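You operate a simulated robot arm through the tools that you are given. There is no shell and no other tool. Be economical: measure what you need, move in short steps, check, and stop when the job is done.

The job below is to be done with a simulated two-armed robot. You get a single attempt, and the scene is never put back.

JOB
Vacuum the crumbs off the sanding stand's worktop.
Fine: switch the extractor on, use the blue hose end, stand it back in its cup and switch off. Set down upright: blue hose end. What is to be rubbed or washed off counts as gone when no trace of it is left.

The check looks at the end state, three seconds after you hand in, the way a careful person would. Anything else that was tipped, shoved, dropped, spilled or broken makes it a failure.

ROBOT AND FRAMES
Two 7-joint arms with two-finger parallel grippers on one trunk, on a base that drives. Base frame: it is fixed to the floor where the robot stands at the start and does not move with it; the origin is under the middle of the robot, x ahead of it, y to its left, z up; the surface under the hand at the start is at about z = 0.479. Readings come in m, degrees, newtons and seconds.
The left shoulder is at the start at [0.05, 0.168, 0.882], the right one opposite. With the tool pointing down near the work surface each hand reaches from about 0.1 to 0.64 m from the robot's upright axis, wherever it stands, measured 20 degrees to its own side. Places, roughly: blue hose end (6x6x9 cm) [0.7, 0.2, 0.4]; extractor switch [0.6, 0, 0.5]; worktop crumbs [1.3, 0.9, 0.9]. Payload 1.57 kg a hand.
The TCP of each hand is the grasp point between the finger pads, 0.03 m short of the fingertips. In the tool frame z runs along the fingers and y along their closing line. The gripper opens to 0.08 m. The fingers are 0.017 m wide and 0.012 m thick; the gripper's body (0.04 by 0.082 m) begins 0.08 m behind the TCP.
Orientation is told as [roll, pitch, yaw] about the base's x, y, z axes, in that order, counted from this pose: with the fingers straight down and closing along the base's y, the tool's x points along the base's -x, its y along +y and its z along -z.

CONTROLS
- The arms move only by the tool apply_moves. It takes "left_series", "right_series" or both (then of equal length, played together; a hand with none holds still); each is a list of rows, each a list of 7 numbers: the shift along the tool's x, y, z in mm, then the turn, a rotation vector about the tool's x, y, z in degrees, then the gripper command, from -1 (shut) to 1 (fully open), values between in proportion. In form: [[dx, dy, dz, ax, ay, az, grip], ...]. A call has 1 to 20 rows; each row is the pose to reach, as a shift and turn from the pose commanded when the call began, along the tool's axes at that moment. Each row takes 0.2 s and may step no farther than 0.05 m and 8.6 degrees from the row before; otherwise, or with a gripper value out of range, the whole call is refused. Where a pose cannot be reached the arm comes as near as it can. A force on the tool above 40 N (or 10 N above the force at the start of the call, whichever is more), or a blocked arm, ends the call early, and 0.2 s more pass. The fingers move at their own pace (about 0.045 m/s each) and stop on an object; they squeeze with about 26 N. The grip force told is the motor's: it shows also when the fingers shut on nothing. Time passes only in rows, and 0.2 s behind the last, so rows that repeat a pose let the fingers close. It gives the time, the measured TCP pose, the force on the tool (base axes), the opening and the grip force at its end, in the units of the frame above (readings bear some noise), with the torque about the TCP (base axes, N m) and any sound that the robot's microphone picked up.
- Cameras (640 x 400 px; columns grow to the right, rows downward): "scene" is now at [0.1295, 0.0149, 1.1076]; the picture's right is [0.22, -0.98, 0.00], its down [-0.58, -0.13, -0.80] and it looks along [0.78, 0.18, -0.60] (base axes); focal length 272 px, centre (320, 200). "left" rides on the left gripper at [0.072, 0.007, -0.122] in its tool frame; the picture's right is [-0.09, 1.00, 0.00], its down [-0.84, -0.08, -0.54] and it looks along [-0.54, -0.05, 0.84] (tool axes); focal length 238 px, centre (320, 200). "right" rides on the right gripper at [0.072, -0.007, -0.122] in its tool frame; the picture's right is [0.09, 1.00, 0.00], its down [-0.84, 0.08, -0.54] and it looks along [-0.54, 0.05, 0.84] (tool axes); focal length 238 px, centre (320, 200). There is no depth. A picture from a camera that has moved, and an enlarged one, comes with that camera's place and axes in the base frame and with its lens. The place of the scene camera against the robot may be out by one fixed shift of up to 0.025 m in any direction.
- grab_frame(camera): a new picture of that camera. It takes no simulated time.
- move_column(by): slides the trunk up (or, below 0, down) by that many m; the arms and the scene camera ride with it, the base frame stays. It gives what a move gives, with no picture.
- base_move(legs): drives the robot by 1 to 6 legs, each [ahead, left, turn to the left] in m, m and degrees, along the robot's own axes; the way and the turn of a leg run together, so that a leg with both is an arc; at most 1.5 m and 180 degrees a leg. The arms and the cameras ride along, it lands a little off, and it stops where it bumps. It gives what a move gives.
- pan_tilt(pan, tilt): turns the head with the scene camera to pan (to the left, within 80 degrees either way) and tilt (down, from -29 to 69), counted from straight ahead of the robot. It gives what a move gives.
- enlarge(camera, box): a new picture of the part [left, top, right, bottom] of that camera's present view, enlarged. It takes no simulated time.
- sign_off(): hands the job in; it is judged then, once.

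Work in short steps. Places have to be worked out from the pictures, the camera data and where the tool is seen: move nearer, look again, correct. Check each grasp and each placing, and mend what went wrong. You have 120 turns and 100 pictures in all, those below and enlarged ones among them. Open the grippers and draw the arms clear of the work before you hand the job in, unless the task says otherwise; then end with one line.

The tools are called as a command line: name --argument value ..., lists and objects as JSON in quotes. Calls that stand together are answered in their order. apply_moves: Moves the arms, as the interface text tells. Its arguments: {"type":"object","properties":{"left_series":{"type":"array","items":{"type":"array","items":{"type":"number"}}},"right_series":{"type":"array","items":{"type":"array","items":{"type":"number"}}}},"required":[]} The other tools are called the same way: move_column (by) slides the trunk up or down; base_move (legs) drives the base; pan_tilt (pan, tilt) turns the head that bears the scene camera; grab_frame (camera) takes a picture; enlarge (camera, box) takes an enlarged picture of a part of a camera's view; sign_off () hands the job in.

At the start:

```text
time_s: 0.0
left_tcp_pos: [0.4654, 0.3249, 0.7748]
left_tool_rot: [0.1, 0.0, 0.0]
left_wrist_force: [0.0, 0.2, -0.2]
left_wrist_torque: [0.03, -0.03, -0.01]
left_width: 0.08
left_gripper_force: 0.1
right_tcp_pos: [0.4908, -0.1177, 0.8521]
right_tool_rot: [-0.1, 0.0, 0.0]
right_wrist_force: [-0.3, -0.4, 0.4]
right_wrist_torque: [-0.01, 0.01, 0.0]
right_width: 0.0799
right_gripper_force: 0.0
trunk travel left (down, up): [-0.05, 0.393]
robot x, y, heading: [0.0019, -0.0045, -0.1]
head pan, tilt: [12.7, 36.8]
```

scene: 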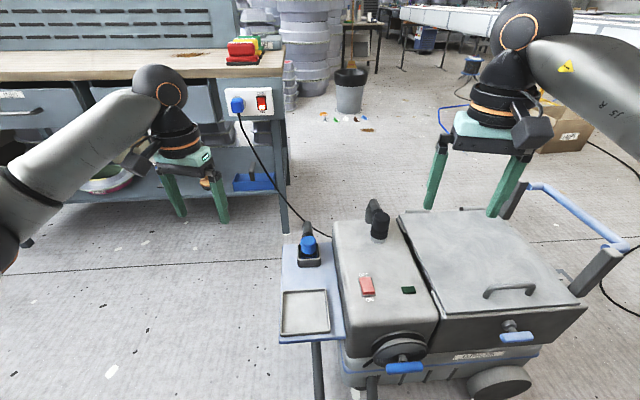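
right: 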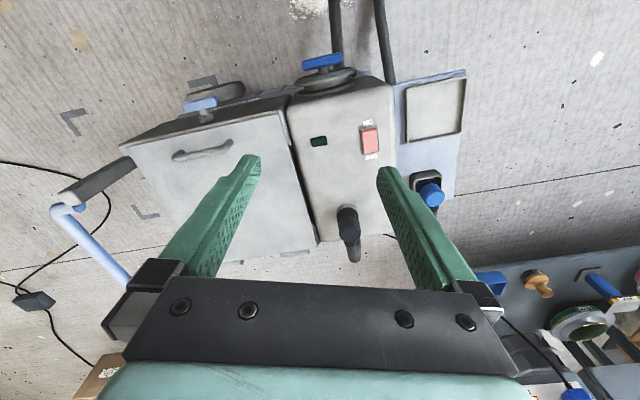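
left: 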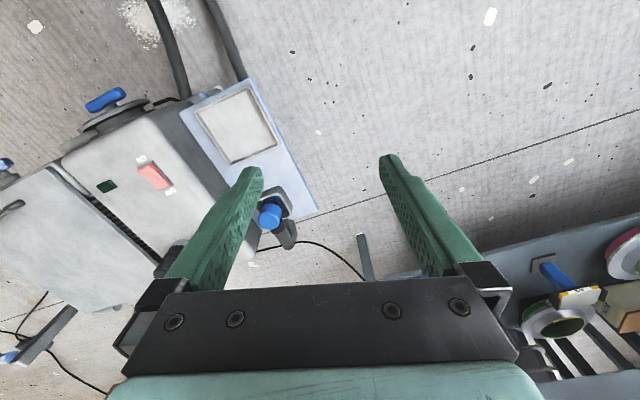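

I'll take enlarged looks at the extractor and the bench before moving.

enlarge --camera "scene" --box '[270, 180, 450, 350]'

enlarge --camera "scene" --box '[120, 20, 320, 150]'

enlarge --camera "left" --box '[60, 60, 320, 260]'

```text
2.35 times, centred on (360, 265) of scene
camera zoom: at [0.1295, 0.0149, 1.1076], right [0.22, -0.98, 0.0], down [-0.58, -0.13, -0.8], along [0.78, 0.18, -0.6], focal length 641 px, centre (226, 47)
```

zoom: 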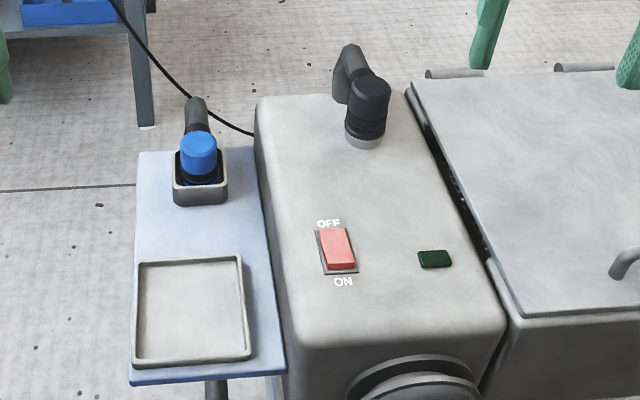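

```text
3.08 times, centred on (220, 85) of scene
camera zoom: at [0.1295, 0.0149, 1.1076], right [0.22, -0.98, 0.0], down [-0.58, -0.13, -0.8], along [0.78, 0.18, -0.6], focal length 838 px, centre (628, 554)
```

zoom: 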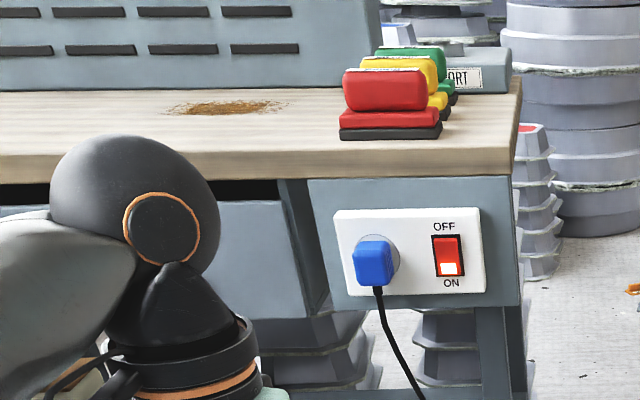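

```text
2.00 times, centred on (190, 160) of left
camera zoom: at [0.3952, 0.3316, 0.8956], right [0.09, 1.0, 0.0], down [0.84, -0.08, 0.54], along [0.54, -0.05, -0.84], focal length 477 px, centre (580, 280)
```

zoom: 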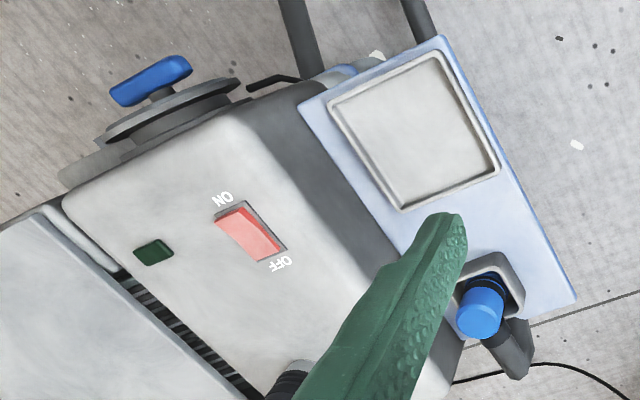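

The wall socket is lit ON; the extractor's rocker is OFF, centred near (0.573, -0.003, 0.49), with its ON end toward the robot (x≈0.55). I close the right fingers and bring them over the ON end.

apply_moves --right_series '[[-20, 38, 0, 0, 0, 0, -1], [-40, 76, 0, 0, 0, 0, -1], [-59, 114, 30, 0, 0, 0, -1], [-59, 114, 75, 0, 0, 0, -1], [-59, 114, 120, 0, 0, 0, -1], [-59, 114, 165, 0, 0, 0, -1], [-59, 114, 210, 0, 0, 0, -1], [-59, 114, 250, 0, 0, 0, -1], [-59, 114, 280, 0, 0, 0, -1], [-59, 114, 280, 0, 0, 0, -1]]'

grab_frame --camera "right"

enlarge --camera "scene" --box '[270, 180, 450, 350]'

```text
refused: row 3 steps farther than a row can; nothing moved
```

```text
93 pictures are left
camera right: at [0.4201, -0.1242, 0.9733], right [-0.09, 1.0, 0.0], down [0.84, 0.08, 0.54], along [0.54, 0.05, -0.84], focal length 238 px, centre (320, 200)
```

right: 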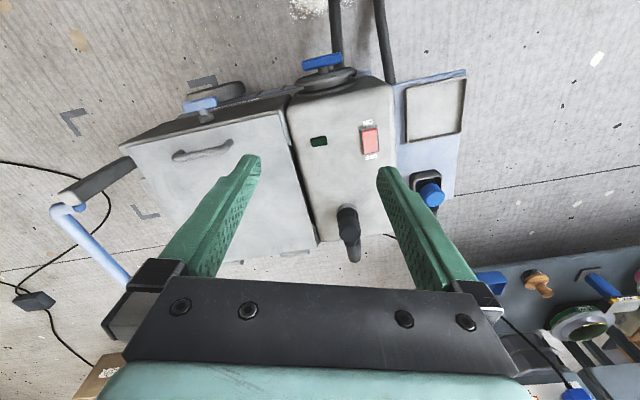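

```text
2.35 times, centred on (360, 265) of scene
camera zoom: at [0.1295, 0.0149, 1.1076], right [0.22, -0.98, 0.0], down [-0.58, -0.13, -0.8], along [0.78, 0.18, -0.6], focal length 641 px, centre (226, 47)
```

zoom: 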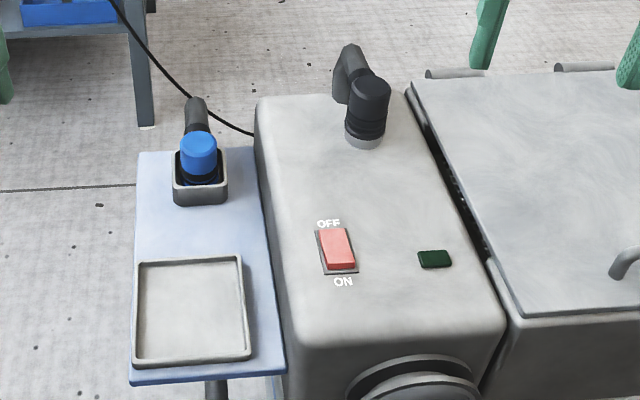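

The third row's step was too long; I smooth it out and resend.

apply_moves --right_series '[[-20, 38, 0, 0, 0, 0, -1], [-40, 76, 0, 0, 0, 0, -1], [-59, 114, 15, 0, 0, 0, -1], [-59, 114, 60, 0, 0, 0, -1], [-59, 114, 105, 0, 0, 0, -1], [-59, 114, 150, 0, 0, 0, -1], [-59, 114, 195, 0, 0, 0, -1], [-59, 114, 240, 0, 0, 0, -1], [-59, 114, 280, 0, 0, 0, -1], [-59, 114, 280, 0, 0, 0, -1]]'

grab_frame --camera "right"

enlarge --camera "scene" --box '[270, 180, 450, 350]'

```text
time_s: 2.2
left_tcp_pos: [0.466, 0.3261, 0.775]
left_tool_rot: [0.1, 0.0, 0.0]
left_wrist_force: [-0.4, -0.3, 0.3]
left_wrist_torque: [-0.02, 0.0, 0.0]
left_width: 0.0802
left_gripper_force: 0.1
right_tcp_pos: [0.5492, -0.0048, 0.5728]
right_tool_rot: [0.0, 0.0, 0.0]
right_wrist_force: [0.2, 0.3, -0.5]
right_wrist_torque: [0.01, 0.02, 0.0]
right_width: 0.0003
right_gripper_force: 21.7
trunk travel left (down, up): [-0.05, 0.393]
robot x, y, heading: [0.0038, -0.0012, 0.1]
head pan, tilt: [12.7, 36.8]
```

```text
91 pictures are left
camera right: at [0.4773, -0.0111, 0.6942], right [-0.09, 1.0, 0.0], down [0.84, 0.08, 0.54], along [0.54, 0.05, -0.84], focal length 238 px, centre (320, 200)
```

right: 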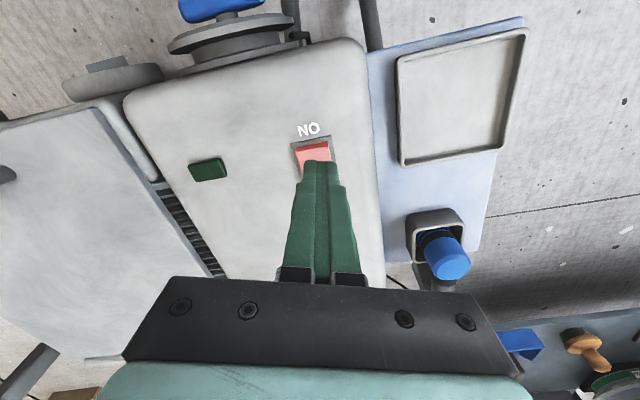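

```text
2.35 times, centred on (360, 265) of scene
camera zoom: at [0.1296, 0.0149, 1.1076], right [0.22, -0.98, 0.0], down [-0.58, -0.13, -0.8], along [0.78, 0.18, -0.6], focal length 641 px, centre (226, 47)
```

zoom: 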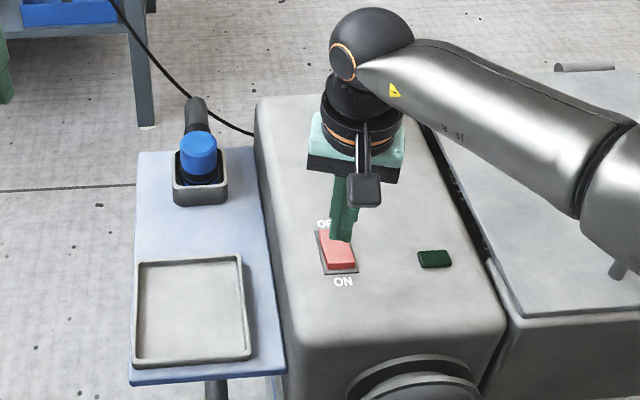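

Seen from here the rocker's ON edge is at x≈0.55, so I shift 12 mm forward to land on the ON half and press down in small steps.

apply_moves --right_series '[[-11, -4, 0, 0, 0, 0, -1], [-11, -4, 20, 0, 0, 0, -1], [-11, -4, 35, 0, 0, 0, -1], [-11, -4, 43, 0, 0, 0, -1], [-11, -4, 50, 0, 0, 0, -1], [-11, -4, 56, 0, 0, 0, -1], [-11, -4, 62, 0, 0, 0, -1], [-11, -4, 68, 0, 0, 0, -1]]'

grab_frame --camera "right"

```text
time_s: 3.7
left_tcp_pos: [0.4654, 0.3247, 0.776]
left_tool_rot: [0.0, -0.1, 0.0]
left_wrist_force: [-0.7, 0.0, 0.6]
left_wrist_torque: [0.0, 0.01, 0.02]
left_width: 0.0798
left_gripper_force: 0.0
right_tcp_pos: [0.5618, -0.0079, 0.5202]
right_tool_rot: [-0.1, 0.1, 0.1]
right_wrist_force: [-12.1, -5.3, 20.0]
right_wrist_torque: [-0.02, 0.21, 0.05]
right_width: 0.0
right_gripper_force: 21.4
trunk travel left (down, up): [-0.05, 0.393]
robot x, y, heading: [-0.0001, -0.0013, 0.1]
head pan, tilt: [12.7, 36.8]
stopped in row 7 (right hand): the force on the tool passed its limit at 45 N (the readings are from after the stop); the commanded pose is now the measured one
```

```text
89 pictures are left
camera right: at [0.4896, -0.014, 0.6419], right [-0.09, 1.0, 0.0], down [0.84, 0.08, 0.54], along [0.54, 0.05, -0.84], focal length 238 px, centre (320, 200)
```

right: 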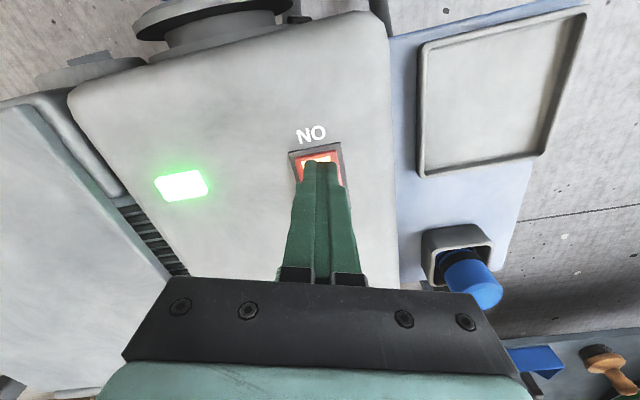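

The indicator is lit green: extractor is on. I lift the right hand clear and move the left hand over the hose end for a closer look.

apply_moves --right_series '[[0, 0, -40, 0, 0, 0, -1], [0, 0, -85, 0, 0, 0, -1], [0, 0, -130, 0, 0, 0, -1], [0, -20, -170, 0, 0, 0, -1], [20, -50, -200, 0, 0, 0, -1], [50, -80, -220, 0, 0, 0, -1], [80, -110, -240, 0, 0, 0, -1], [110, -140, -250, 0, 0, 0, -1]]' --left_series '[[-35, -30, 0, 0, 0, 0, 1], [-70, -60, 0, 0, 0, 0, 1], [-105, -90, 0, 0, 0, 0, 1], [-140, -115, 0, 0, 0, 0, 1], [-150, -125, 40, 0, 0, 0, 1], [-150, -125, 80, 0, 0, 0, 1], [-150, -125, 120, 0, 0, 0, 1], [-150, -125, 120, 0, 0, 0, 1]]'

grab_frame --camera "left"

grab_frame --camera "scene"

```text
time_s: 5.5
left_tcp_pos: [0.6195, 0.2029, 0.652]
left_tool_rot: [0.0, 0.0, -0.2]
left_wrist_force: [-0.4, 0.0, 0.2]
left_wrist_torque: [-0.02, -0.01, 0.01]
left_width: 0.0802
left_gripper_force: 0.1
right_tcp_pos: [0.4506, -0.1491, 0.7666]
right_tool_rot: [-0.1, -0.1, 0.0]
right_wrist_force: [0.0, 0.0, 0.1]
right_wrist_torque: [-0.03, -0.01, -0.01]
right_width: 0.0
right_gripper_force: 21.4
trunk travel left (down, up): [-0.05, 0.393]
robot x, y, heading: [0.0015, -0.0046, -0.1]
head pan, tilt: [12.7, 36.8]
```

```text
88 pictures are left
camera left: at [0.5475, 0.2097, 0.7726], right [0.09, 1.0, 0.0], down [0.84, -0.08, 0.54], along [0.54, -0.05, -0.84], focal length 238 px, centre (320, 200)
```

left: 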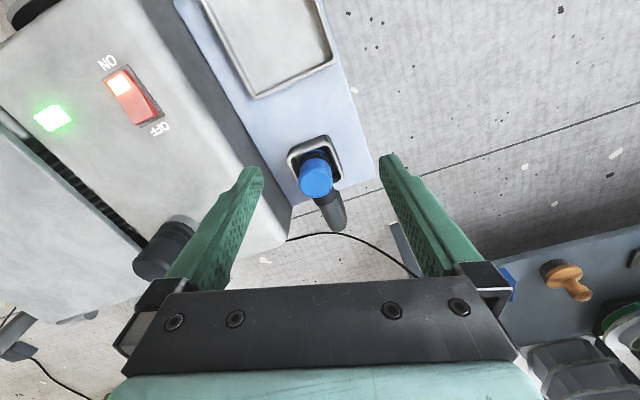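

```text
87 pictures are left
camera scene: at [0.1293, 0.0148, 1.1076], right [0.22, -0.98, 0.0], down [-0.58, -0.13, -0.8], along [0.78, 0.18, -0.6], focal length 272 px, centre (320, 200)
```

scene: 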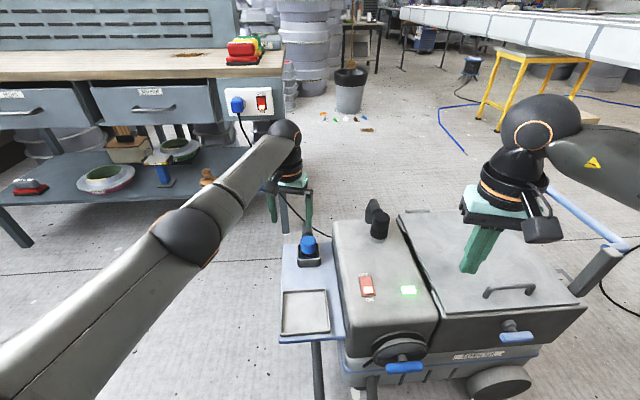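

The hose end's blue cap is near (0.715, 0.189, 0.45). I zoom in on its shape and on the free gap around it.

enlarge --camera "left" --box '[250, 110, 410, 250]'

enlarge --camera "scene" --box '[275, 195, 355, 275]'

```text
2.86 times, centred on (330, 180) of left
camera zoom: at [0.5475, 0.2097, 0.7726], right [0.09, 1.0, 0.0], down [0.84, -0.08, 0.54], along [0.54, -0.05, -0.84], focal length 681 px, centre (291, 257)
```

zoom: 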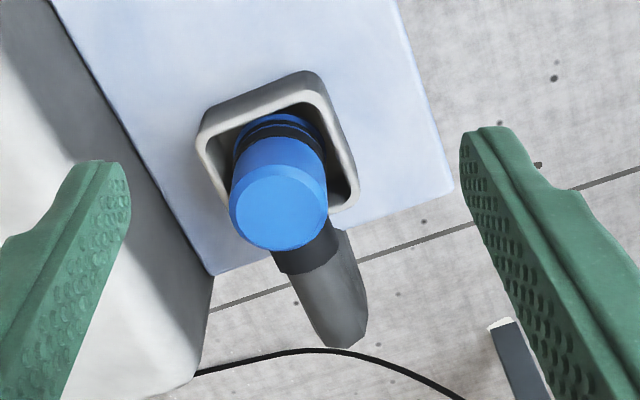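

```text
5.00 times, centred on (315, 235) of scene
camera zoom: at [0.1293, 0.0148, 1.1076], right [0.22, -0.98, 0.0], down [-0.58, -0.13, -0.8], along [0.78, 0.18, -0.6], focal length 1362 px, centre (345, 25)
```

zoom: 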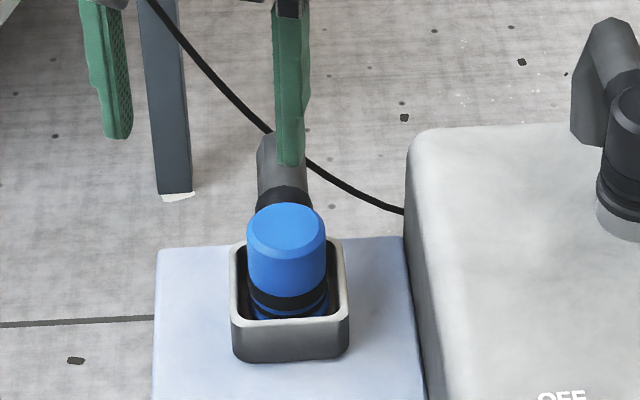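

The hose end's stub points away from me (cart yaw ≈ +16°), and it lies ~0.74 m out, beyond the reach. I look steeply down to see how much floor room the base has before the cart.

pan_tilt --pan 10 --tilt 66

grab_frame --camera "scene"

```text
time_s: 6.5
left_tcp_pos: [0.6185, 0.2037, 0.6513]
left_tool_rot: [0.1, 0.0, 0.1]
left_wrist_force: [0.3, 0.3, -0.3]
left_wrist_torque: [0.0, 0.01, 0.03]
left_width: 0.0803
left_gripper_force: 0.0
right_tcp_pos: [0.4501, -0.1476, 0.7665]
right_tool_rot: [-0.1, 0.0, 0.0]
right_wrist_force: [1.0, -0.8, -1.3]
right_wrist_torque: [-0.02, 0.02, -0.05]
right_width: 0.0002
right_gripper_force: 21.2
trunk travel left (down, up): [-0.05, 0.393]
robot x, y, heading: [-0.0003, -0.0002, 0.0]
head pan, tilt: [10.0, 66.0]
```

```text
84 pictures are left
camera scene: at [0.1029, 0.006, 1.0694], right [0.17, -0.98, 0.0], down [-0.9, -0.16, -0.41], along [0.4, 0.07, -0.91], focal length 272 px, centre (320, 200)
```

scene: 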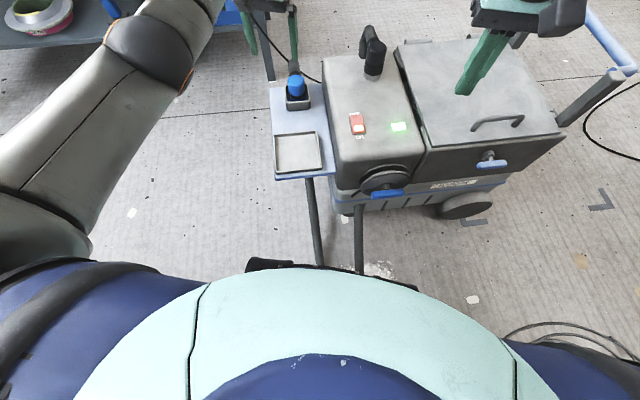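

Bars of the cart reach right up to the base, so driving ahead is out. I'll drive left and then forward and use the right arm for the hose; first I tuck the left hand back and up.

apply_moves --left_series '[[0, 0, -45, 0, 0, 0, 0], [20, 10, -85, 0, 0, 0, 0], [60, 25, -105, 0, 0, 0, 0], [105, 40, -115, 0, 0, 0, 0], [150, 55, -120, 0, 0, 0, 0], [195, 75, -120, 0, 0, 0, 0], [240, 95, -120, 0, 0, 0, 0], [280, 115, -120, 0, 0, 0, 0], [300, 135, -120, 0, 0, 0, 0]]'

base_move --legs '[[0, 0.45, 0], [0.2, 0, 0]]'

pan_tilt --pan 0 --tilt 45

grab_frame --camera "scene"

grab_frame --camera "right"

```text
time_s: 8.5
left_tcp_pos: [0.313, 0.3351, 0.7772]
left_tool_rot: [0.1, 0.1, -0.1]
left_wrist_force: [0.5, 0.5, 0.6]
left_wrist_torque: [-0.01, -0.01, -0.03]
left_width: 0.04
left_gripper_force: 0.0
right_tcp_pos: [0.4507, -0.1475, 0.7673]
right_tool_rot: [-0.2, 0.0, 0.1]
right_wrist_force: [-0.4, 1.0, -0.2]
right_wrist_torque: [-0.02, -0.04, 0.03]
right_width: 0.0
right_gripper_force: 21.1
trunk travel left (down, up): [-0.05, 0.393]
robot x, y, heading: [-0.0006, 0.0022, 0.0]
head pan, tilt: [10.0, 66.0]
```

```text
time_s: 14.2
left_tcp_pos: [0.5035, 0.7963, 0.7754]
left_tool_rot: [0.2, 0.0, 0.9]
left_wrist_force: [-0.3, -0.6, -0.4]
left_wrist_torque: [0.01, -0.01, 0.01]
left_width: 0.0401
left_gripper_force: 0.0
right_tcp_pos: [0.6481, 0.3145, 0.7675]
right_tool_rot: [-0.1, 0.0, 1.0]
right_wrist_force: [-0.6, -0.9, -0.5]
right_wrist_torque: [-0.01, 0.01, -0.02]
right_width: 0.0001
right_gripper_force: 21.3
trunk travel left (down, up): [-0.05, 0.393]
robot x, y, heading: [0.1949, 0.458, 1.0]
head pan, tilt: [10.0, 66.0]
```

```text
time_s: 15.0
left_tcp_pos: [0.5035, 0.796, 0.7756]
left_tool_rot: [0.1, 0.0, 1.0]
left_wrist_force: [-0.2, -0.6, 0.6]
left_wrist_torque: [0.0, -0.01, 0.02]
left_width: 0.0398
left_gripper_force: 0.0
right_tcp_pos: [0.6465, 0.3153, 0.7667]
right_tool_rot: [-0.1, 0.1, 1.0]
right_wrist_force: [-0.2, 0.8, -0.1]
right_wrist_torque: [0.01, -0.01, 0.03]
right_width: 0.0001
right_gripper_force: 21.4
trunk travel left (down, up): [-0.05, 0.393]
robot x, y, heading: [0.1946, 0.4548, 0.8]
head pan, tilt: [0.0, 45.0]
```

```text
83 pictures are left
camera scene: at [0.32, 0.4528, 1.0954], right [0.02, -1.0, 0.0], down [-0.71, -0.01, -0.71], along [0.71, 0.01, -0.71], focal length 272 px, centre (320, 200)
```

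scene: 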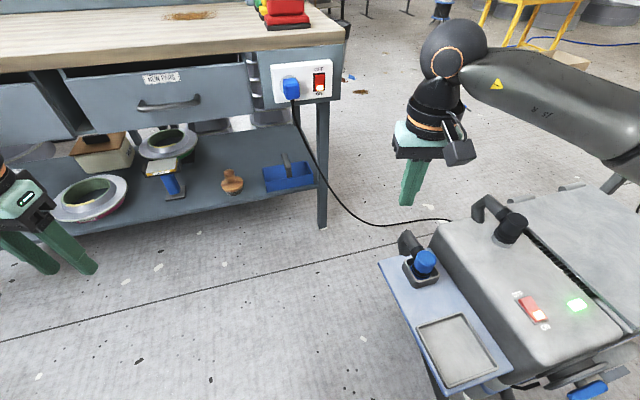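

```text
82 pictures are left
camera right: at [0.5767, 0.3075, 0.8889], right [-0.11, 0.99, 0.0], down [0.84, 0.09, 0.54], along [0.54, 0.06, -0.84], focal length 238 px, centre (320, 200)
```

right: 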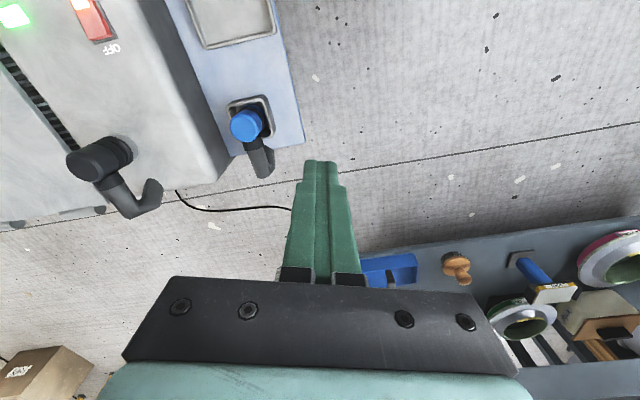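

From this side both cameras put the cap at about (0.71, 0.19, 0.46). I bring the right hand, opened and turned +15° to line up with the cup, to about 10 cm above it.

apply_moves --right_series '[[-15, -30, 0, 0, 0, -5, 0], [-30, -60, 10, 0, 0, -10, 1], [-45, -90, 30, 0, 0, -15.5, 1], [-64, -126, 50, 0, 0, -15.5, 1], [-64, -126, 95, 0, 0, -15.5, 1], [-64, -126, 140, 0, 0, -15.5, 1], [-64, -126, 180, 0, 0, -15.5, 1], [-64, -126, 190, 0, 0, -15.5, 1], [-64, -126, 190, 0, 0, -15.5, 1]]'

grab_frame --camera "right"

enlarge --camera "scene" --box '[360, 180, 500, 300]'

```text
time_s: 17.0
left_tcp_pos: [0.5017, 0.7966, 0.7773]
left_tool_rot: [0.2, 0.0, 1.0]
left_wrist_force: [0.0, -0.3, 0.6]
left_wrist_torque: [-0.02, -0.01, -0.01]
left_width: 0.0398
left_gripper_force: 0.1
right_tcp_pos: [0.7116, 0.1881, 0.5759]
right_tool_rot: [-0.1, 0.0, 16.4]
right_wrist_force: [0.4, 0.1, 0.1]
right_wrist_torque: [0.0, -0.01, -0.02]
right_width: 0.0799
right_gripper_force: 0.1
trunk travel left (down, up): [-0.05, 0.393]
robot x, y, heading: [0.1913, 0.4556, 1.1]
head pan, tilt: [0.0, 45.0]
```

```text
81 pictures are left
camera right: at [0.6456, 0.1626, 0.6969], right [-0.37, 0.93, 0.0], down [0.78, 0.31, 0.54], along [0.5, 0.2, -0.84], focal length 238 px, centre (320, 200)
```

right: 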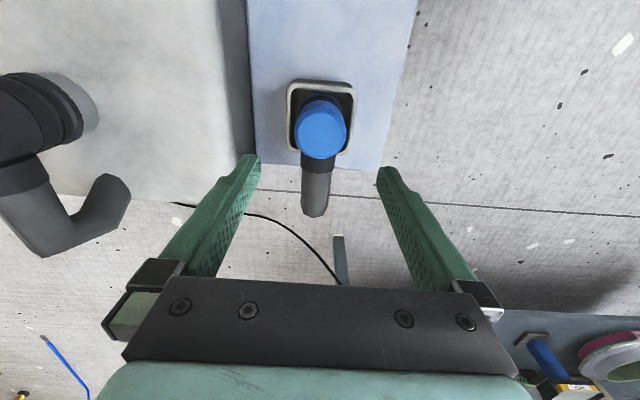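

```text
3.33 times, centred on (430, 240) of scene
camera zoom: at [0.32, 0.4527, 1.0955], right [0.02, -1.0, 0.0], down [-0.71, -0.01, -0.71], along [0.71, 0.01, -0.71], focal length 908 px, centre (-47, 67)
```

zoom: 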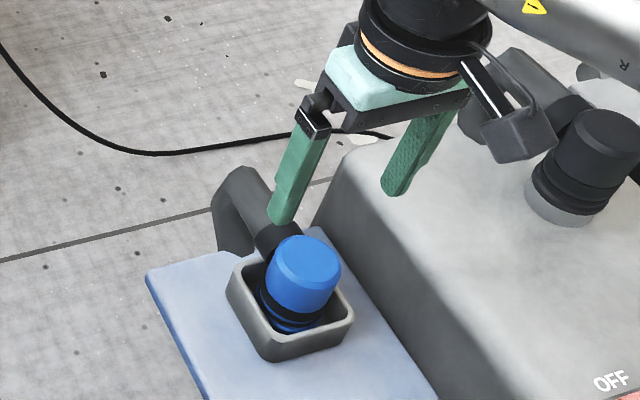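

The tool is aligned with the cup. I lower by 35 mm and look at the heights of the cap and cup rim against the fingertips.

apply_moves --right_series '[[0, 0, 20, 0, 0, 0, 1], [0, 0, 35, 0, 0, 0, 1]]'

enlarge --camera "right" --box '[220, 40, 420, 240]'

enlarge --camera "scene" --box '[380, 190, 480, 290]'

```text
time_s: 17.6
left_tcp_pos: [0.5035, 0.7964, 0.7763]
left_tool_rot: [0.2, -0.1, 0.9]
left_wrist_force: [0.4, -0.1, 0.1]
left_wrist_torque: [0.01, 0.01, -0.03]
left_width: 0.0401
left_gripper_force: 0.0
right_tcp_pos: [0.713, 0.1892, 0.5417]
right_tool_rot: [-0.1, 0.1, 16.6]
right_wrist_force: [-0.3, 1.2, 0.0]
right_wrist_torque: [0.01, 0.03, -0.02]
right_width: 0.08
right_gripper_force: 0.1
trunk travel left (down, up): [-0.05, 0.393]
robot x, y, heading: [0.1944, 0.4557, 1.1]
head pan, tilt: [0.0, 45.0]
```

```text
2.00 times, centred on (320, 140) of right
camera zoom: at [0.6461, 0.1628, 0.6631], right [-0.37, 0.93, 0.0], down [0.78, 0.31, 0.54], along [0.5, 0.2, -0.84], focal length 477 px, centre (320, 320)
```

zoom: 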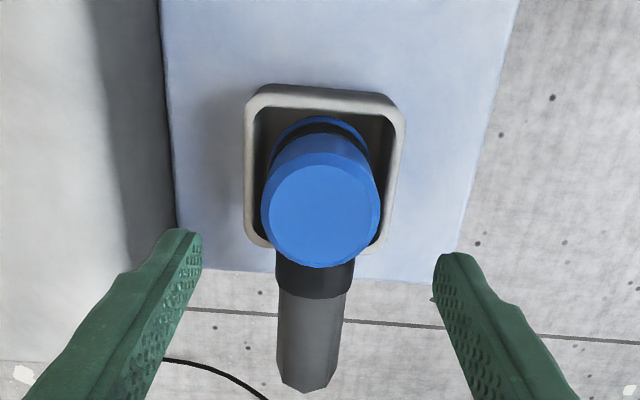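

```text
4.00 times, centred on (430, 240) of scene
camera zoom: at [0.32, 0.4527, 1.0955], right [0.02, -1.0, 0.0], down [-0.71, -0.01, -0.71], along [0.71, 0.01, -0.71], focal length 1089 px, centre (-120, 40)
```

zoom: 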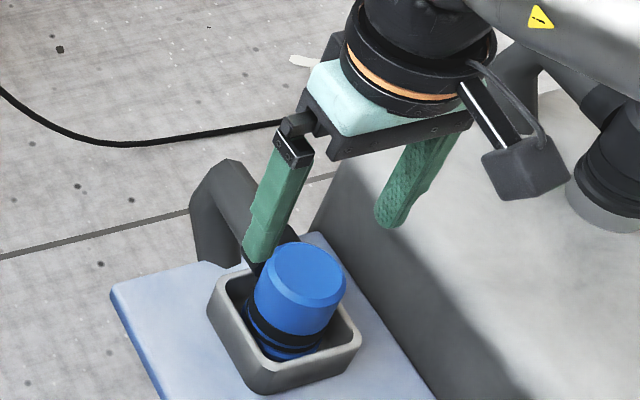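

Cap centred between the fingers; its top is at z≈0.46–0.48. I lower another 45 mm and check again.

apply_moves --right_series '[[0, 0, 15, 0, 0, 0, 1], [0, 0, 30, 0, 0, 0, 1], [0, 0, 45, 0, 0, 0, 1]]'

enlarge --camera "right" --box '[220, 40, 420, 240]'

enlarge --camera "scene" --box '[380, 190, 480, 290]'

```text
time_s: 18.4
left_tcp_pos: [0.5034, 0.7957, 0.7773]
left_tool_rot: [0.0, -0.1, 1.0]
left_wrist_force: [0.1, 0.4, 0.8]
left_wrist_torque: [0.02, 0.04, 0.02]
left_width: 0.0402
left_gripper_force: 0.2
right_tcp_pos: [0.7132, 0.1884, 0.4976]
right_tool_rot: [0.0, 0.0, 16.6]
right_wrist_force: [0.6, 0.0, 1.7]
right_wrist_torque: [0.01, -0.01, -0.04]
right_width: 0.08
right_gripper_force: 0.0
trunk travel left (down, up): [-0.05, 0.393]
robot x, y, heading: [0.1988, 0.4538, 0.7]
head pan, tilt: [0.0, 45.0]
```

```text
2.00 times, centred on (320, 140) of right
camera zoom: at [0.6462, 0.1626, 0.6186], right [-0.37, 0.93, 0.0], down [0.78, 0.31, 0.54], along [0.5, 0.2, -0.84], focal length 477 px, centre (320, 320)
```

zoom: 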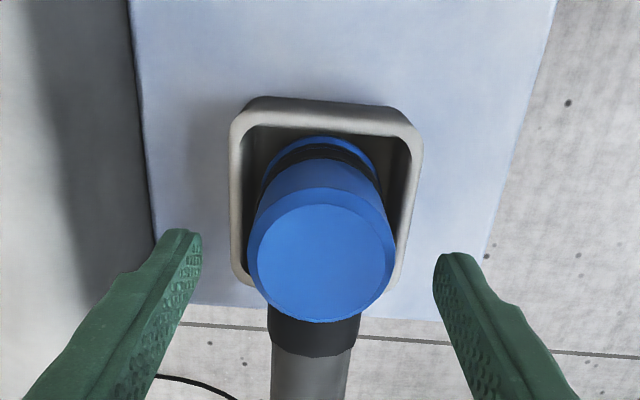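

```text
4.00 times, centred on (430, 240) of scene
camera zoom: at [0.32, 0.4527, 1.0955], right [0.02, -1.0, 0.0], down [-0.71, -0.01, -0.71], along [0.71, 0.01, -0.71], focal length 1089 px, centre (-120, 40)
```

zoom: 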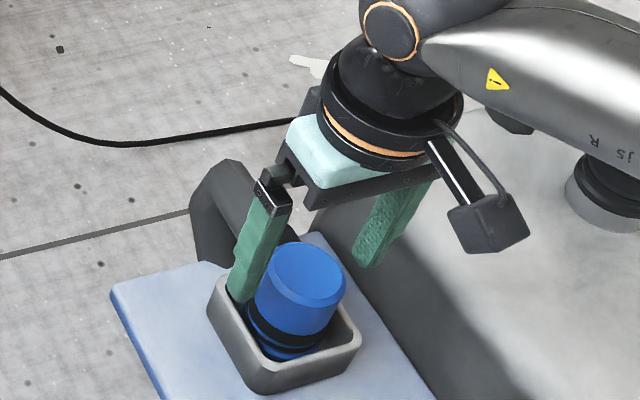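

Scaling of the cap between views puts its top at z≈0.48, diameter ≈47 mm, and its centre ~8 mm nearer me than the TCP. I shift, lower 20 mm (tips above the cup rim) and close.

apply_moves --right_series '[[4, 0, 10, 0, 0, 0, 1], [8, 0, 18, 0, 0, 0, 1], [8, 0, 20, 0, 0, 0, 1]]'

grab_frame --camera "right"

enlarge --camera "scene" --box '[380, 190, 480, 290]'

```text
time_s: 19.2
left_tcp_pos: [0.5033, 0.7957, 0.7758]
left_tool_rot: [0.2, 0.0, 0.9]
left_wrist_force: [-0.5, -0.4, 0.9]
left_wrist_torque: [-0.02, -0.03, 0.0]
left_width: 0.04
left_gripper_force: 0.2
right_tcp_pos: [0.7059, 0.1896, 0.4774]
right_tool_rot: [-0.2, -0.1, 16.5]
right_wrist_force: [0.6, 0.7, 1.1]
right_wrist_torque: [0.02, 0.03, 0.01]
right_width: 0.0801
right_gripper_force: 0.0
trunk travel left (down, up): [-0.05, 0.393]
robot x, y, heading: [0.1931, 0.4538, 1.3]
head pan, tilt: [0.0, 45.0]
```

```text
75 pictures are left
camera right: at [0.639, 0.1623, 0.5985], right [-0.37, 0.93, 0.0], down [0.78, 0.31, 0.54], along [0.5, 0.2, -0.84], focal length 238 px, centre (320, 200)
```

right: 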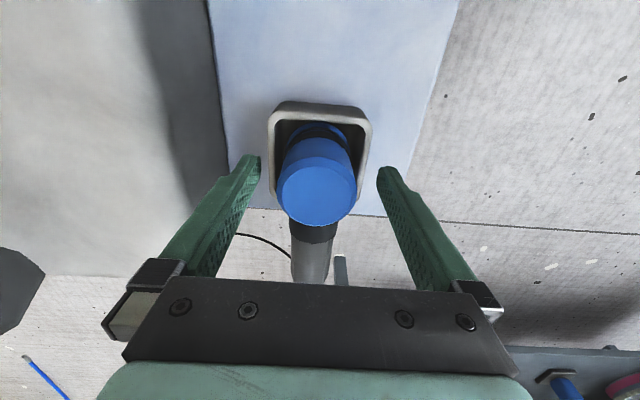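

```text
4.00 times, centred on (430, 240) of scene
camera zoom: at [0.32, 0.4527, 1.0955], right [0.02, -1.0, 0.0], down [-0.71, -0.01, -0.71], along [0.71, 0.01, -0.71], focal length 1089 px, centre (-120, 40)
```

zoom: 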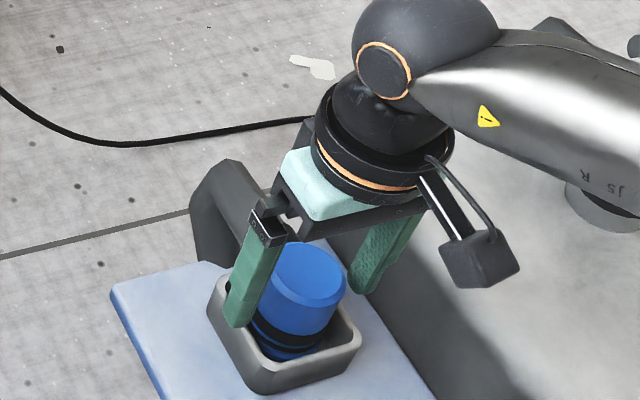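

The cap sits between the fingers with the tips just above the rim. Closing now.

apply_moves --right_series '[[4, -1, 0, 0, 0, 0, 0.6], [4, -1, 0, 0, 0, 0, -1], [4, -1, 0, 0, 0, 0, -1], [4, -1, 0, 0, 0, 0, -1], [4, -1, 0, 0, 0, 0, -1], [4, -1, 0, 0, 0, 0, -1]]'

grab_frame --camera "right"

```text
time_s: 20.6
left_tcp_pos: [0.5031, 0.7968, 0.776]
left_tool_rot: [0.1, 0.0, 1.0]
left_wrist_force: [0.1, 0.4, -0.8]
left_wrist_torque: [0.0, 0.0, -0.03]
left_width: 0.04
left_gripper_force: 0.2
right_tcp_pos: [0.7013, 0.1853, 0.4763]
right_tool_rot: [-0.2, 0.1, 16.5]
right_wrist_force: [1.4, -0.3, -0.1]
right_wrist_torque: [0.03, -0.01, 0.02]
right_width: 0.0502
right_gripper_force: 25.5
trunk travel left (down, up): [-0.05, 0.393]
robot x, y, heading: [0.1964, 0.4551, 1.0]
head pan, tilt: [0.0, 45.0]
```

```text
73 pictures are left
camera right: at [0.6356, 0.1596, 0.5983], right [-0.37, 0.93, 0.0], down [0.78, 0.31, 0.54], along [0.5, 0.2, -0.84], focal length 238 px, centre (320, 200)
```

right: 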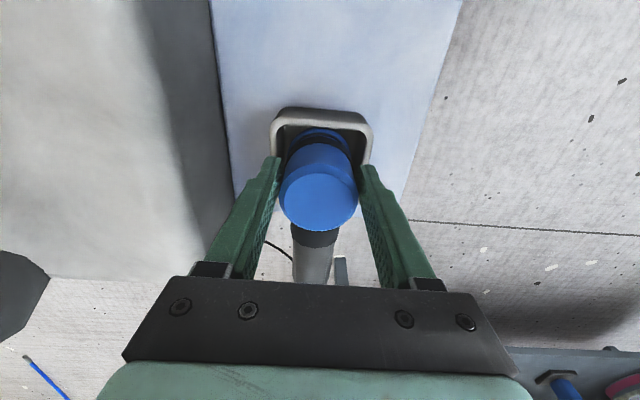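

Gripped firmly at 50 mm width. Grasp pose to return to: TCP (0.701, 0.185, 0.476), yaw 16.5°. Lifting straight up.

apply_moves --right_series '[[0, 0, -20, 0, 0, 0, -1], [0, 0, -45, 0, 0, 0, -1], [0, 0, -80, 0, 0, 0, -1], [0, 0, -120, 0, 0, 0, -1], [0, 0, -160, 0, 0, 0, -1], [0, 0, -160, 0, 0, 0, -1]]'

grab_frame --camera "right"

grab_frame --camera "scene"

```text
time_s: 22.0
left_tcp_pos: [0.504, 0.7951, 0.7763]
left_tool_rot: [0.1, 0.0, 1.0]
left_wrist_force: [0.0, 0.0, -0.2]
left_wrist_torque: [0.03, -0.01, -0.01]
left_width: 0.0401
left_gripper_force: 0.0
right_tcp_pos: [0.7014, 0.1865, 0.6356]
right_tool_rot: [0.0, 0.1, 16.6]
right_wrist_force: [-0.2, 0.0, -0.9]
right_wrist_torque: [-0.04, 0.06, -0.01]
right_width: 0.0501
right_gripper_force: 26.3
trunk travel left (down, up): [-0.05, 0.393]
robot x, y, heading: [0.1984, 0.4553, 0.7]
head pan, tilt: [0.0, 45.0]
```

```text
72 pictures are left
camera right: at [0.6356, 0.1598, 0.7575], right [-0.37, 0.93, 0.0], down [0.78, 0.31, 0.54], along [0.5, 0.2, -0.84], focal length 238 px, centre (320, 200)
```

right: 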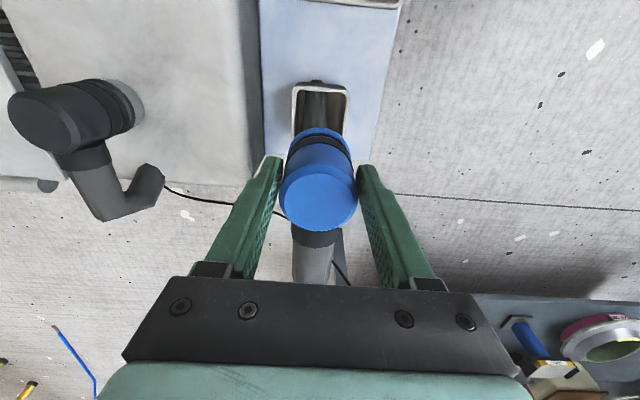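

```text
71 pictures are left
camera scene: at [0.3201, 0.4527, 1.0954], right [0.02, -1.0, 0.0], down [-0.71, -0.01, -0.71], along [0.71, 0.01, -0.71], focal length 272 px, centre (320, 200)
```

scene: 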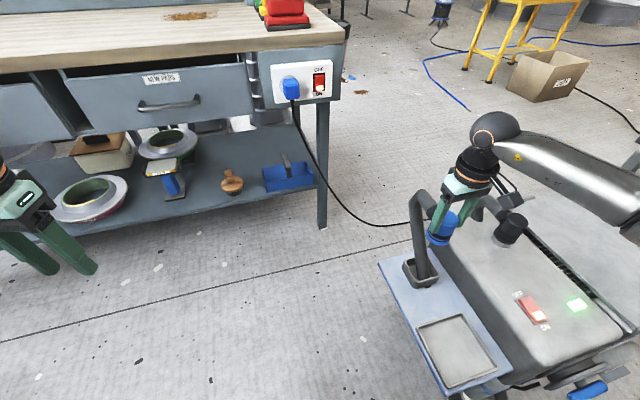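

Lifted. A hose seems to trail from the elbow; let me look closely at it before moving.

enlarge --camera "scene" --box '[370, 140, 530, 300]'

```text
2.50 times, centred on (450, 220) of scene
camera zoom: at [0.3201, 0.4527, 1.0954], right [0.02, -1.0, 0.0], down [-0.71, -0.01, -0.71], along [0.71, 0.01, -0.71], focal length 681 px, centre (-5, 150)
```

zoom: 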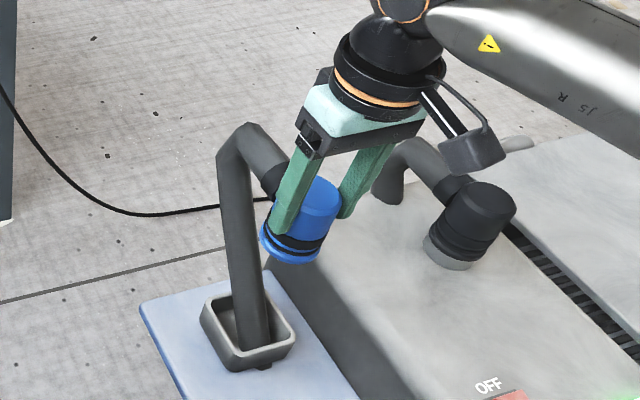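

The hose feeds out through the cup. I raise the trunk so the hand clears the 0.9 m worktop, then look at the bench from above.

move_column --by 0.33

pan_tilt --pan 25 --tilt 35

grab_frame --camera "scene"

```text
time_s: 25.2
left_tcp_pos: [0.5027, 0.7956, 1.106]
left_tool_rot: [0.1, 0.1, 1.0]
left_wrist_force: [0.4, -0.4, 0.1]
left_wrist_torque: [-0.02, 0.0, -0.01]
left_width: 0.0402
left_gripper_force: 0.0
right_tcp_pos: [0.7031, 0.1857, 0.9655]
right_tool_rot: [-0.1, 0.2, 16.5]
right_wrist_force: [-0.7, 0.5, -0.5]
right_wrist_torque: [-0.01, 0.01, 0.01]
right_width: 0.0501
right_gripper_force: 25.8
trunk travel left (down, up): [-0.38, 0.063]
robot x, y, heading: [0.1962, 0.4532, 1.3]
head pan, tilt: [0.0, 45.0]
```

```text
time_s: 26.1
left_tcp_pos: [0.5024, 0.7953, 1.1074]
left_tool_rot: [0.2, 0.1, 1.1]
left_wrist_force: [0.8, -0.6, 1.1]
left_wrist_torque: [-0.02, -0.01, 0.0]
left_width: 0.04
left_gripper_force: 0.1
right_tcp_pos: [0.702, 0.1869, 0.9656]
right_tool_rot: [-0.1, 0.2, 16.5]
right_wrist_force: [0.7, 0.7, -0.5]
right_wrist_torque: [-0.02, 0.01, -0.05]
right_width: 0.0502
right_gripper_force: 26.0
trunk travel left (down, up): [-0.38, 0.063]
robot x, y, heading: [0.1933, 0.455, 1.1]
head pan, tilt: [25.0, 35.0]
```

```text
69 pictures are left
camera scene: at [0.318, 0.4898, 1.4402], right [0.44, -0.9, 0.0], down [-0.52, -0.25, -0.82], along [0.74, 0.36, -0.57], focal length 272 px, centre (320, 200)
```

scene: 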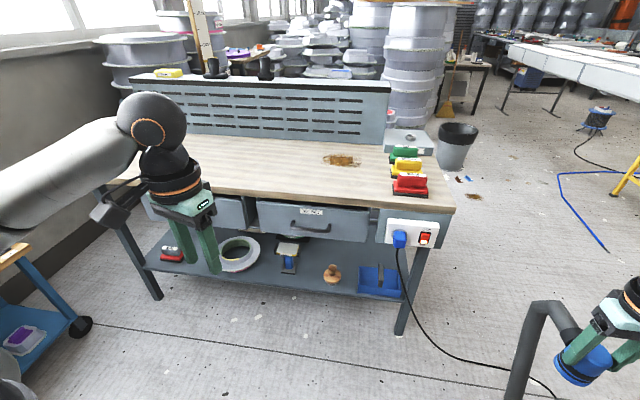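

Crumbs lie at about (1.34, 0.88), ~0.3 m behind the bench's front edge, with a back panel 0.19 m behind them and scrapers at y<0.65. I raise the hand 14 cm and turn it so the hose elbow will clear both.

apply_moves --right_series '[[0, 0, -25, 0, 0, 0, -1], [0, 0, -60, 0, 0, 6, -1], [0, 0, -95, 0, 0, 13, -1], [0, 0, -130, 0, 0, 20, -1], [0, 0, -140, 0, 0, 27, -1], [0, 0, -140, 0, 0, 34, -1], [0, 0, -140, 0, 0, 40, -1], [0, 0, -140, 0, 0, 45, -1], [0, 0, -140, 0, 0, 45, -1]]'

base_move --legs '[[0, 0.42, 0], [0.3, 0, 0], [0, 0, 16]]'

pan_tilt --pan -10 --tilt 42

grab_frame --camera "scene"

grab_frame --camera "right"

```text
time_s: 28.1
left_tcp_pos: [0.5031, 0.796, 1.1067]
left_tool_rot: [0.1, 0.1, 1.0]
left_wrist_force: [-0.2, 0.7, 0.4]
left_wrist_torque: [0.05, 0.02, -0.02]
left_width: 0.0401
left_gripper_force: 0.0
right_tcp_pos: [0.7026, 0.1864, 1.1046]
right_tool_rot: [-0.1, 0.0, -28.6]
right_wrist_force: [0.0, 0.3, -2.2]
right_wrist_torque: [0.02, 0.03, -0.01]
right_width: 0.0503
right_gripper_force: 26.3
trunk travel left (down, up): [-0.38, 0.063]
robot x, y, heading: [0.1938, 0.4545, 1.0]
head pan, tilt: [25.0, 35.0]
```

```text
time_s: 35.0
left_tcp_pos: [0.7013, 1.2961, 1.1063]
left_tool_rot: [0.1, 0.0, 16.6]
left_wrist_force: [0.5, -0.4, -0.1]
left_wrist_torque: [0.01, 0.02, -0.03]
left_width: 0.0403
left_gripper_force: 0.1
right_tcp_pos: [1.0585, 0.7622, 1.1042]
right_tool_rot: [-0.1, 0.0, -12.9]
right_wrist_force: [0.1, 0.5, -1.2]
right_wrist_torque: [-0.01, -0.01, -0.02]
right_width: 0.05
right_gripper_force: 26.3
trunk travel left (down, up): [-0.38, 0.063]
robot x, y, heading: [0.4977, 0.8819, 16.5]
head pan, tilt: [25.0, 35.0]
```

```text
time_s: 36.0
left_tcp_pos: [0.7027, 1.2946, 1.106]
left_tool_rot: [0.2, 0.0, 16.6]
left_wrist_force: [-0.3, -0.2, -0.2]
left_wrist_torque: [-0.04, 0.0, -0.02]
left_width: 0.04
left_gripper_force: 0.0
right_tcp_pos: [1.0579, 0.7617, 1.1037]
right_tool_rot: [-0.1, 0.0, -12.8]
right_wrist_force: [-0.2, 0.2, -1.0]
right_wrist_torque: [0.0, -0.02, 0.01]
right_width: 0.05
right_gripper_force: 25.8
trunk travel left (down, up): [-0.38, 0.063]
robot x, y, heading: [0.4963, 0.885, 16.6]
head pan, tilt: [-10.0, 42.0]
```

```text
68 pictures are left
camera scene: at [0.6218, 0.9006, 1.4298], right [0.12, -0.99, 0.0], down [-0.66, -0.08, -0.74], along [0.74, 0.09, -0.67], focal length 272 px, centre (320, 200)
```

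scene: 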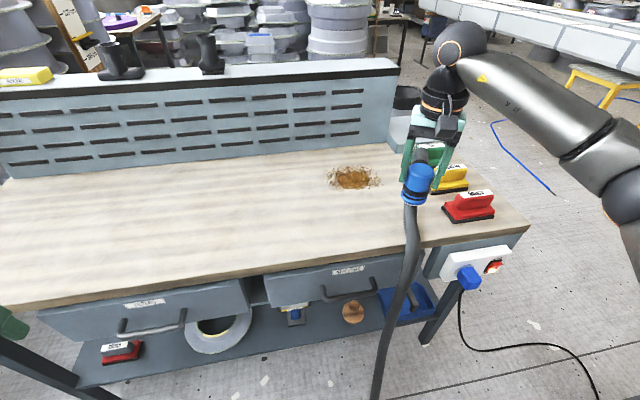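

```text
67 pictures are left
camera right: at [0.9864, 0.7718, 1.2258], right [0.13, 0.99, 0.0], down [0.83, -0.11, 0.54], along [0.54, -0.07, -0.84], focal length 238 px, centre (320, 200)
```

right: 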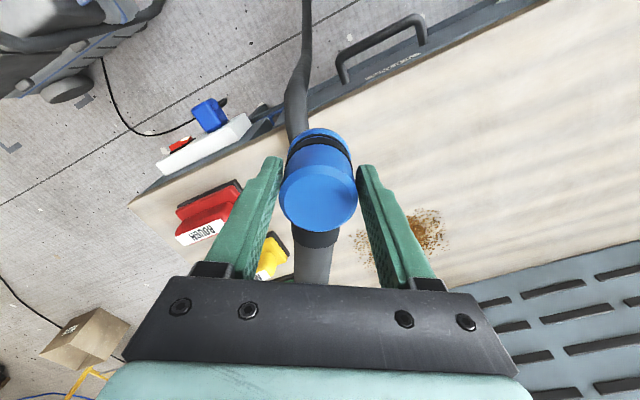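

Crumbs are at about (1.295, 0.885, 0.9), and the bench edge ~0.29 m before them. I shift the hand left away from the scrapers, then drive up closer.

apply_moves --right_series '[[15, 26, 0, 0, 0, 0, -1], [30, 52, 0, 0, 0, 0, -1], [44, 78, 0, 0, 0, 0, -1], [44, 78, 0, 0, 0, 0, -1]]'

base_move --legs '[[0.17, -0.05, 0]]'

pan_tilt --pan -12 --tilt 60

grab_frame --camera "scene"

grab_frame --camera "right"

```text
time_s: 37.0
left_tcp_pos: [0.7014, 1.2951, 1.1074]
left_tool_rot: [0.1, 0.0, 16.6]
left_wrist_force: [-0.3, 0.6, -0.8]
left_wrist_torque: [-0.01, 0.01, 0.0]
left_width: 0.0401
left_gripper_force: 0.1
right_tcp_pos: [1.0311, 0.8458, 1.1033]
right_tool_rot: [-0.1, 0.0, -12.9]
right_wrist_force: [0.2, 1.1, -1.1]
right_wrist_torque: [0.01, -0.01, -0.01]
right_width: 0.05
right_gripper_force: 26.1
trunk travel left (down, up): [-0.38, 0.063]
robot x, y, heading: [0.4957, 0.8845, 16.7]
head pan, tilt: [-10.0, 42.0]
```

```text
time_s: 38.5
left_tcp_pos: [0.8784, 1.2959, 1.108]
left_tool_rot: [0.1, 0.1, 16.7]
left_wrist_force: [0.3, 0.6, 0.4]
left_wrist_torque: [0.02, 0.0, -0.02]
left_width: 0.04
left_gripper_force: 0.0
right_tcp_pos: [1.208, 0.8474, 1.1029]
right_tool_rot: [-0.1, 0.0, -12.9]
right_wrist_force: [0.3, 0.9, -2.1]
right_wrist_torque: [-0.03, 0.01, -0.02]
right_width: 0.05
right_gripper_force: 26.4
trunk travel left (down, up): [-0.38, 0.063]
robot x, y, heading: [0.6725, 0.8832, 16.7]
head pan, tilt: [-10.0, 42.0]
```

```text
time_s: 39.3
left_tcp_pos: [0.876, 1.2964, 1.1061]
left_tool_rot: [0.1, 0.0, 16.7]
left_wrist_force: [0.3, 0.9, -0.6]
left_wrist_torque: [0.02, -0.04, 0.0]
left_width: 0.04
left_gripper_force: 0.0
right_tcp_pos: [1.2061, 0.8491, 1.1029]
right_tool_rot: [-0.1, 0.0, -12.8]
right_wrist_force: [0.2, 0.1, -1.5]
right_wrist_torque: [-0.01, 0.02, 0.01]
right_width: 0.0499
right_gripper_force: 26.5
trunk travel left (down, up): [-0.38, 0.063]
robot x, y, heading: [0.6725, 0.8832, 16.5]
head pan, tilt: [-12.0, 60.0]
```

```text
66 pictures are left
camera scene: at [0.7809, 0.8966, 1.406], right [0.08, -1.0, 0.0], down [-0.86, -0.07, -0.5], along [0.5, 0.04, -0.87], focal length 272 px, centre (320, 200)
```

scene: 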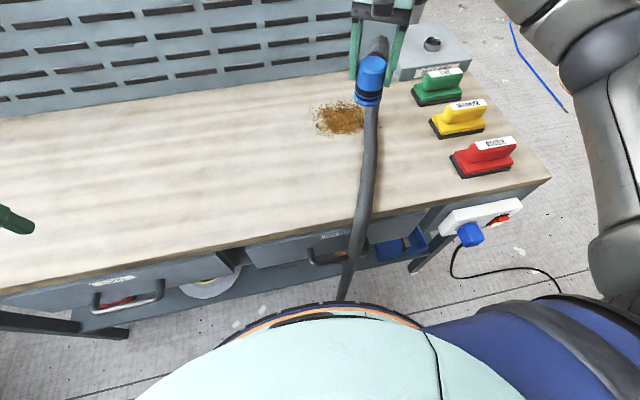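

```text
65 pictures are left
camera right: at [1.1351, 0.8576, 1.2246], right [0.13, 0.99, 0.0], down [0.83, -0.11, 0.54], along [0.54, -0.07, -0.84], focal length 238 px, centre (320, 200)
```

right: 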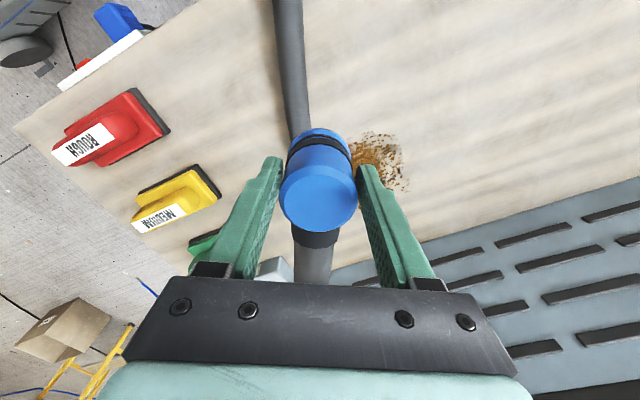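

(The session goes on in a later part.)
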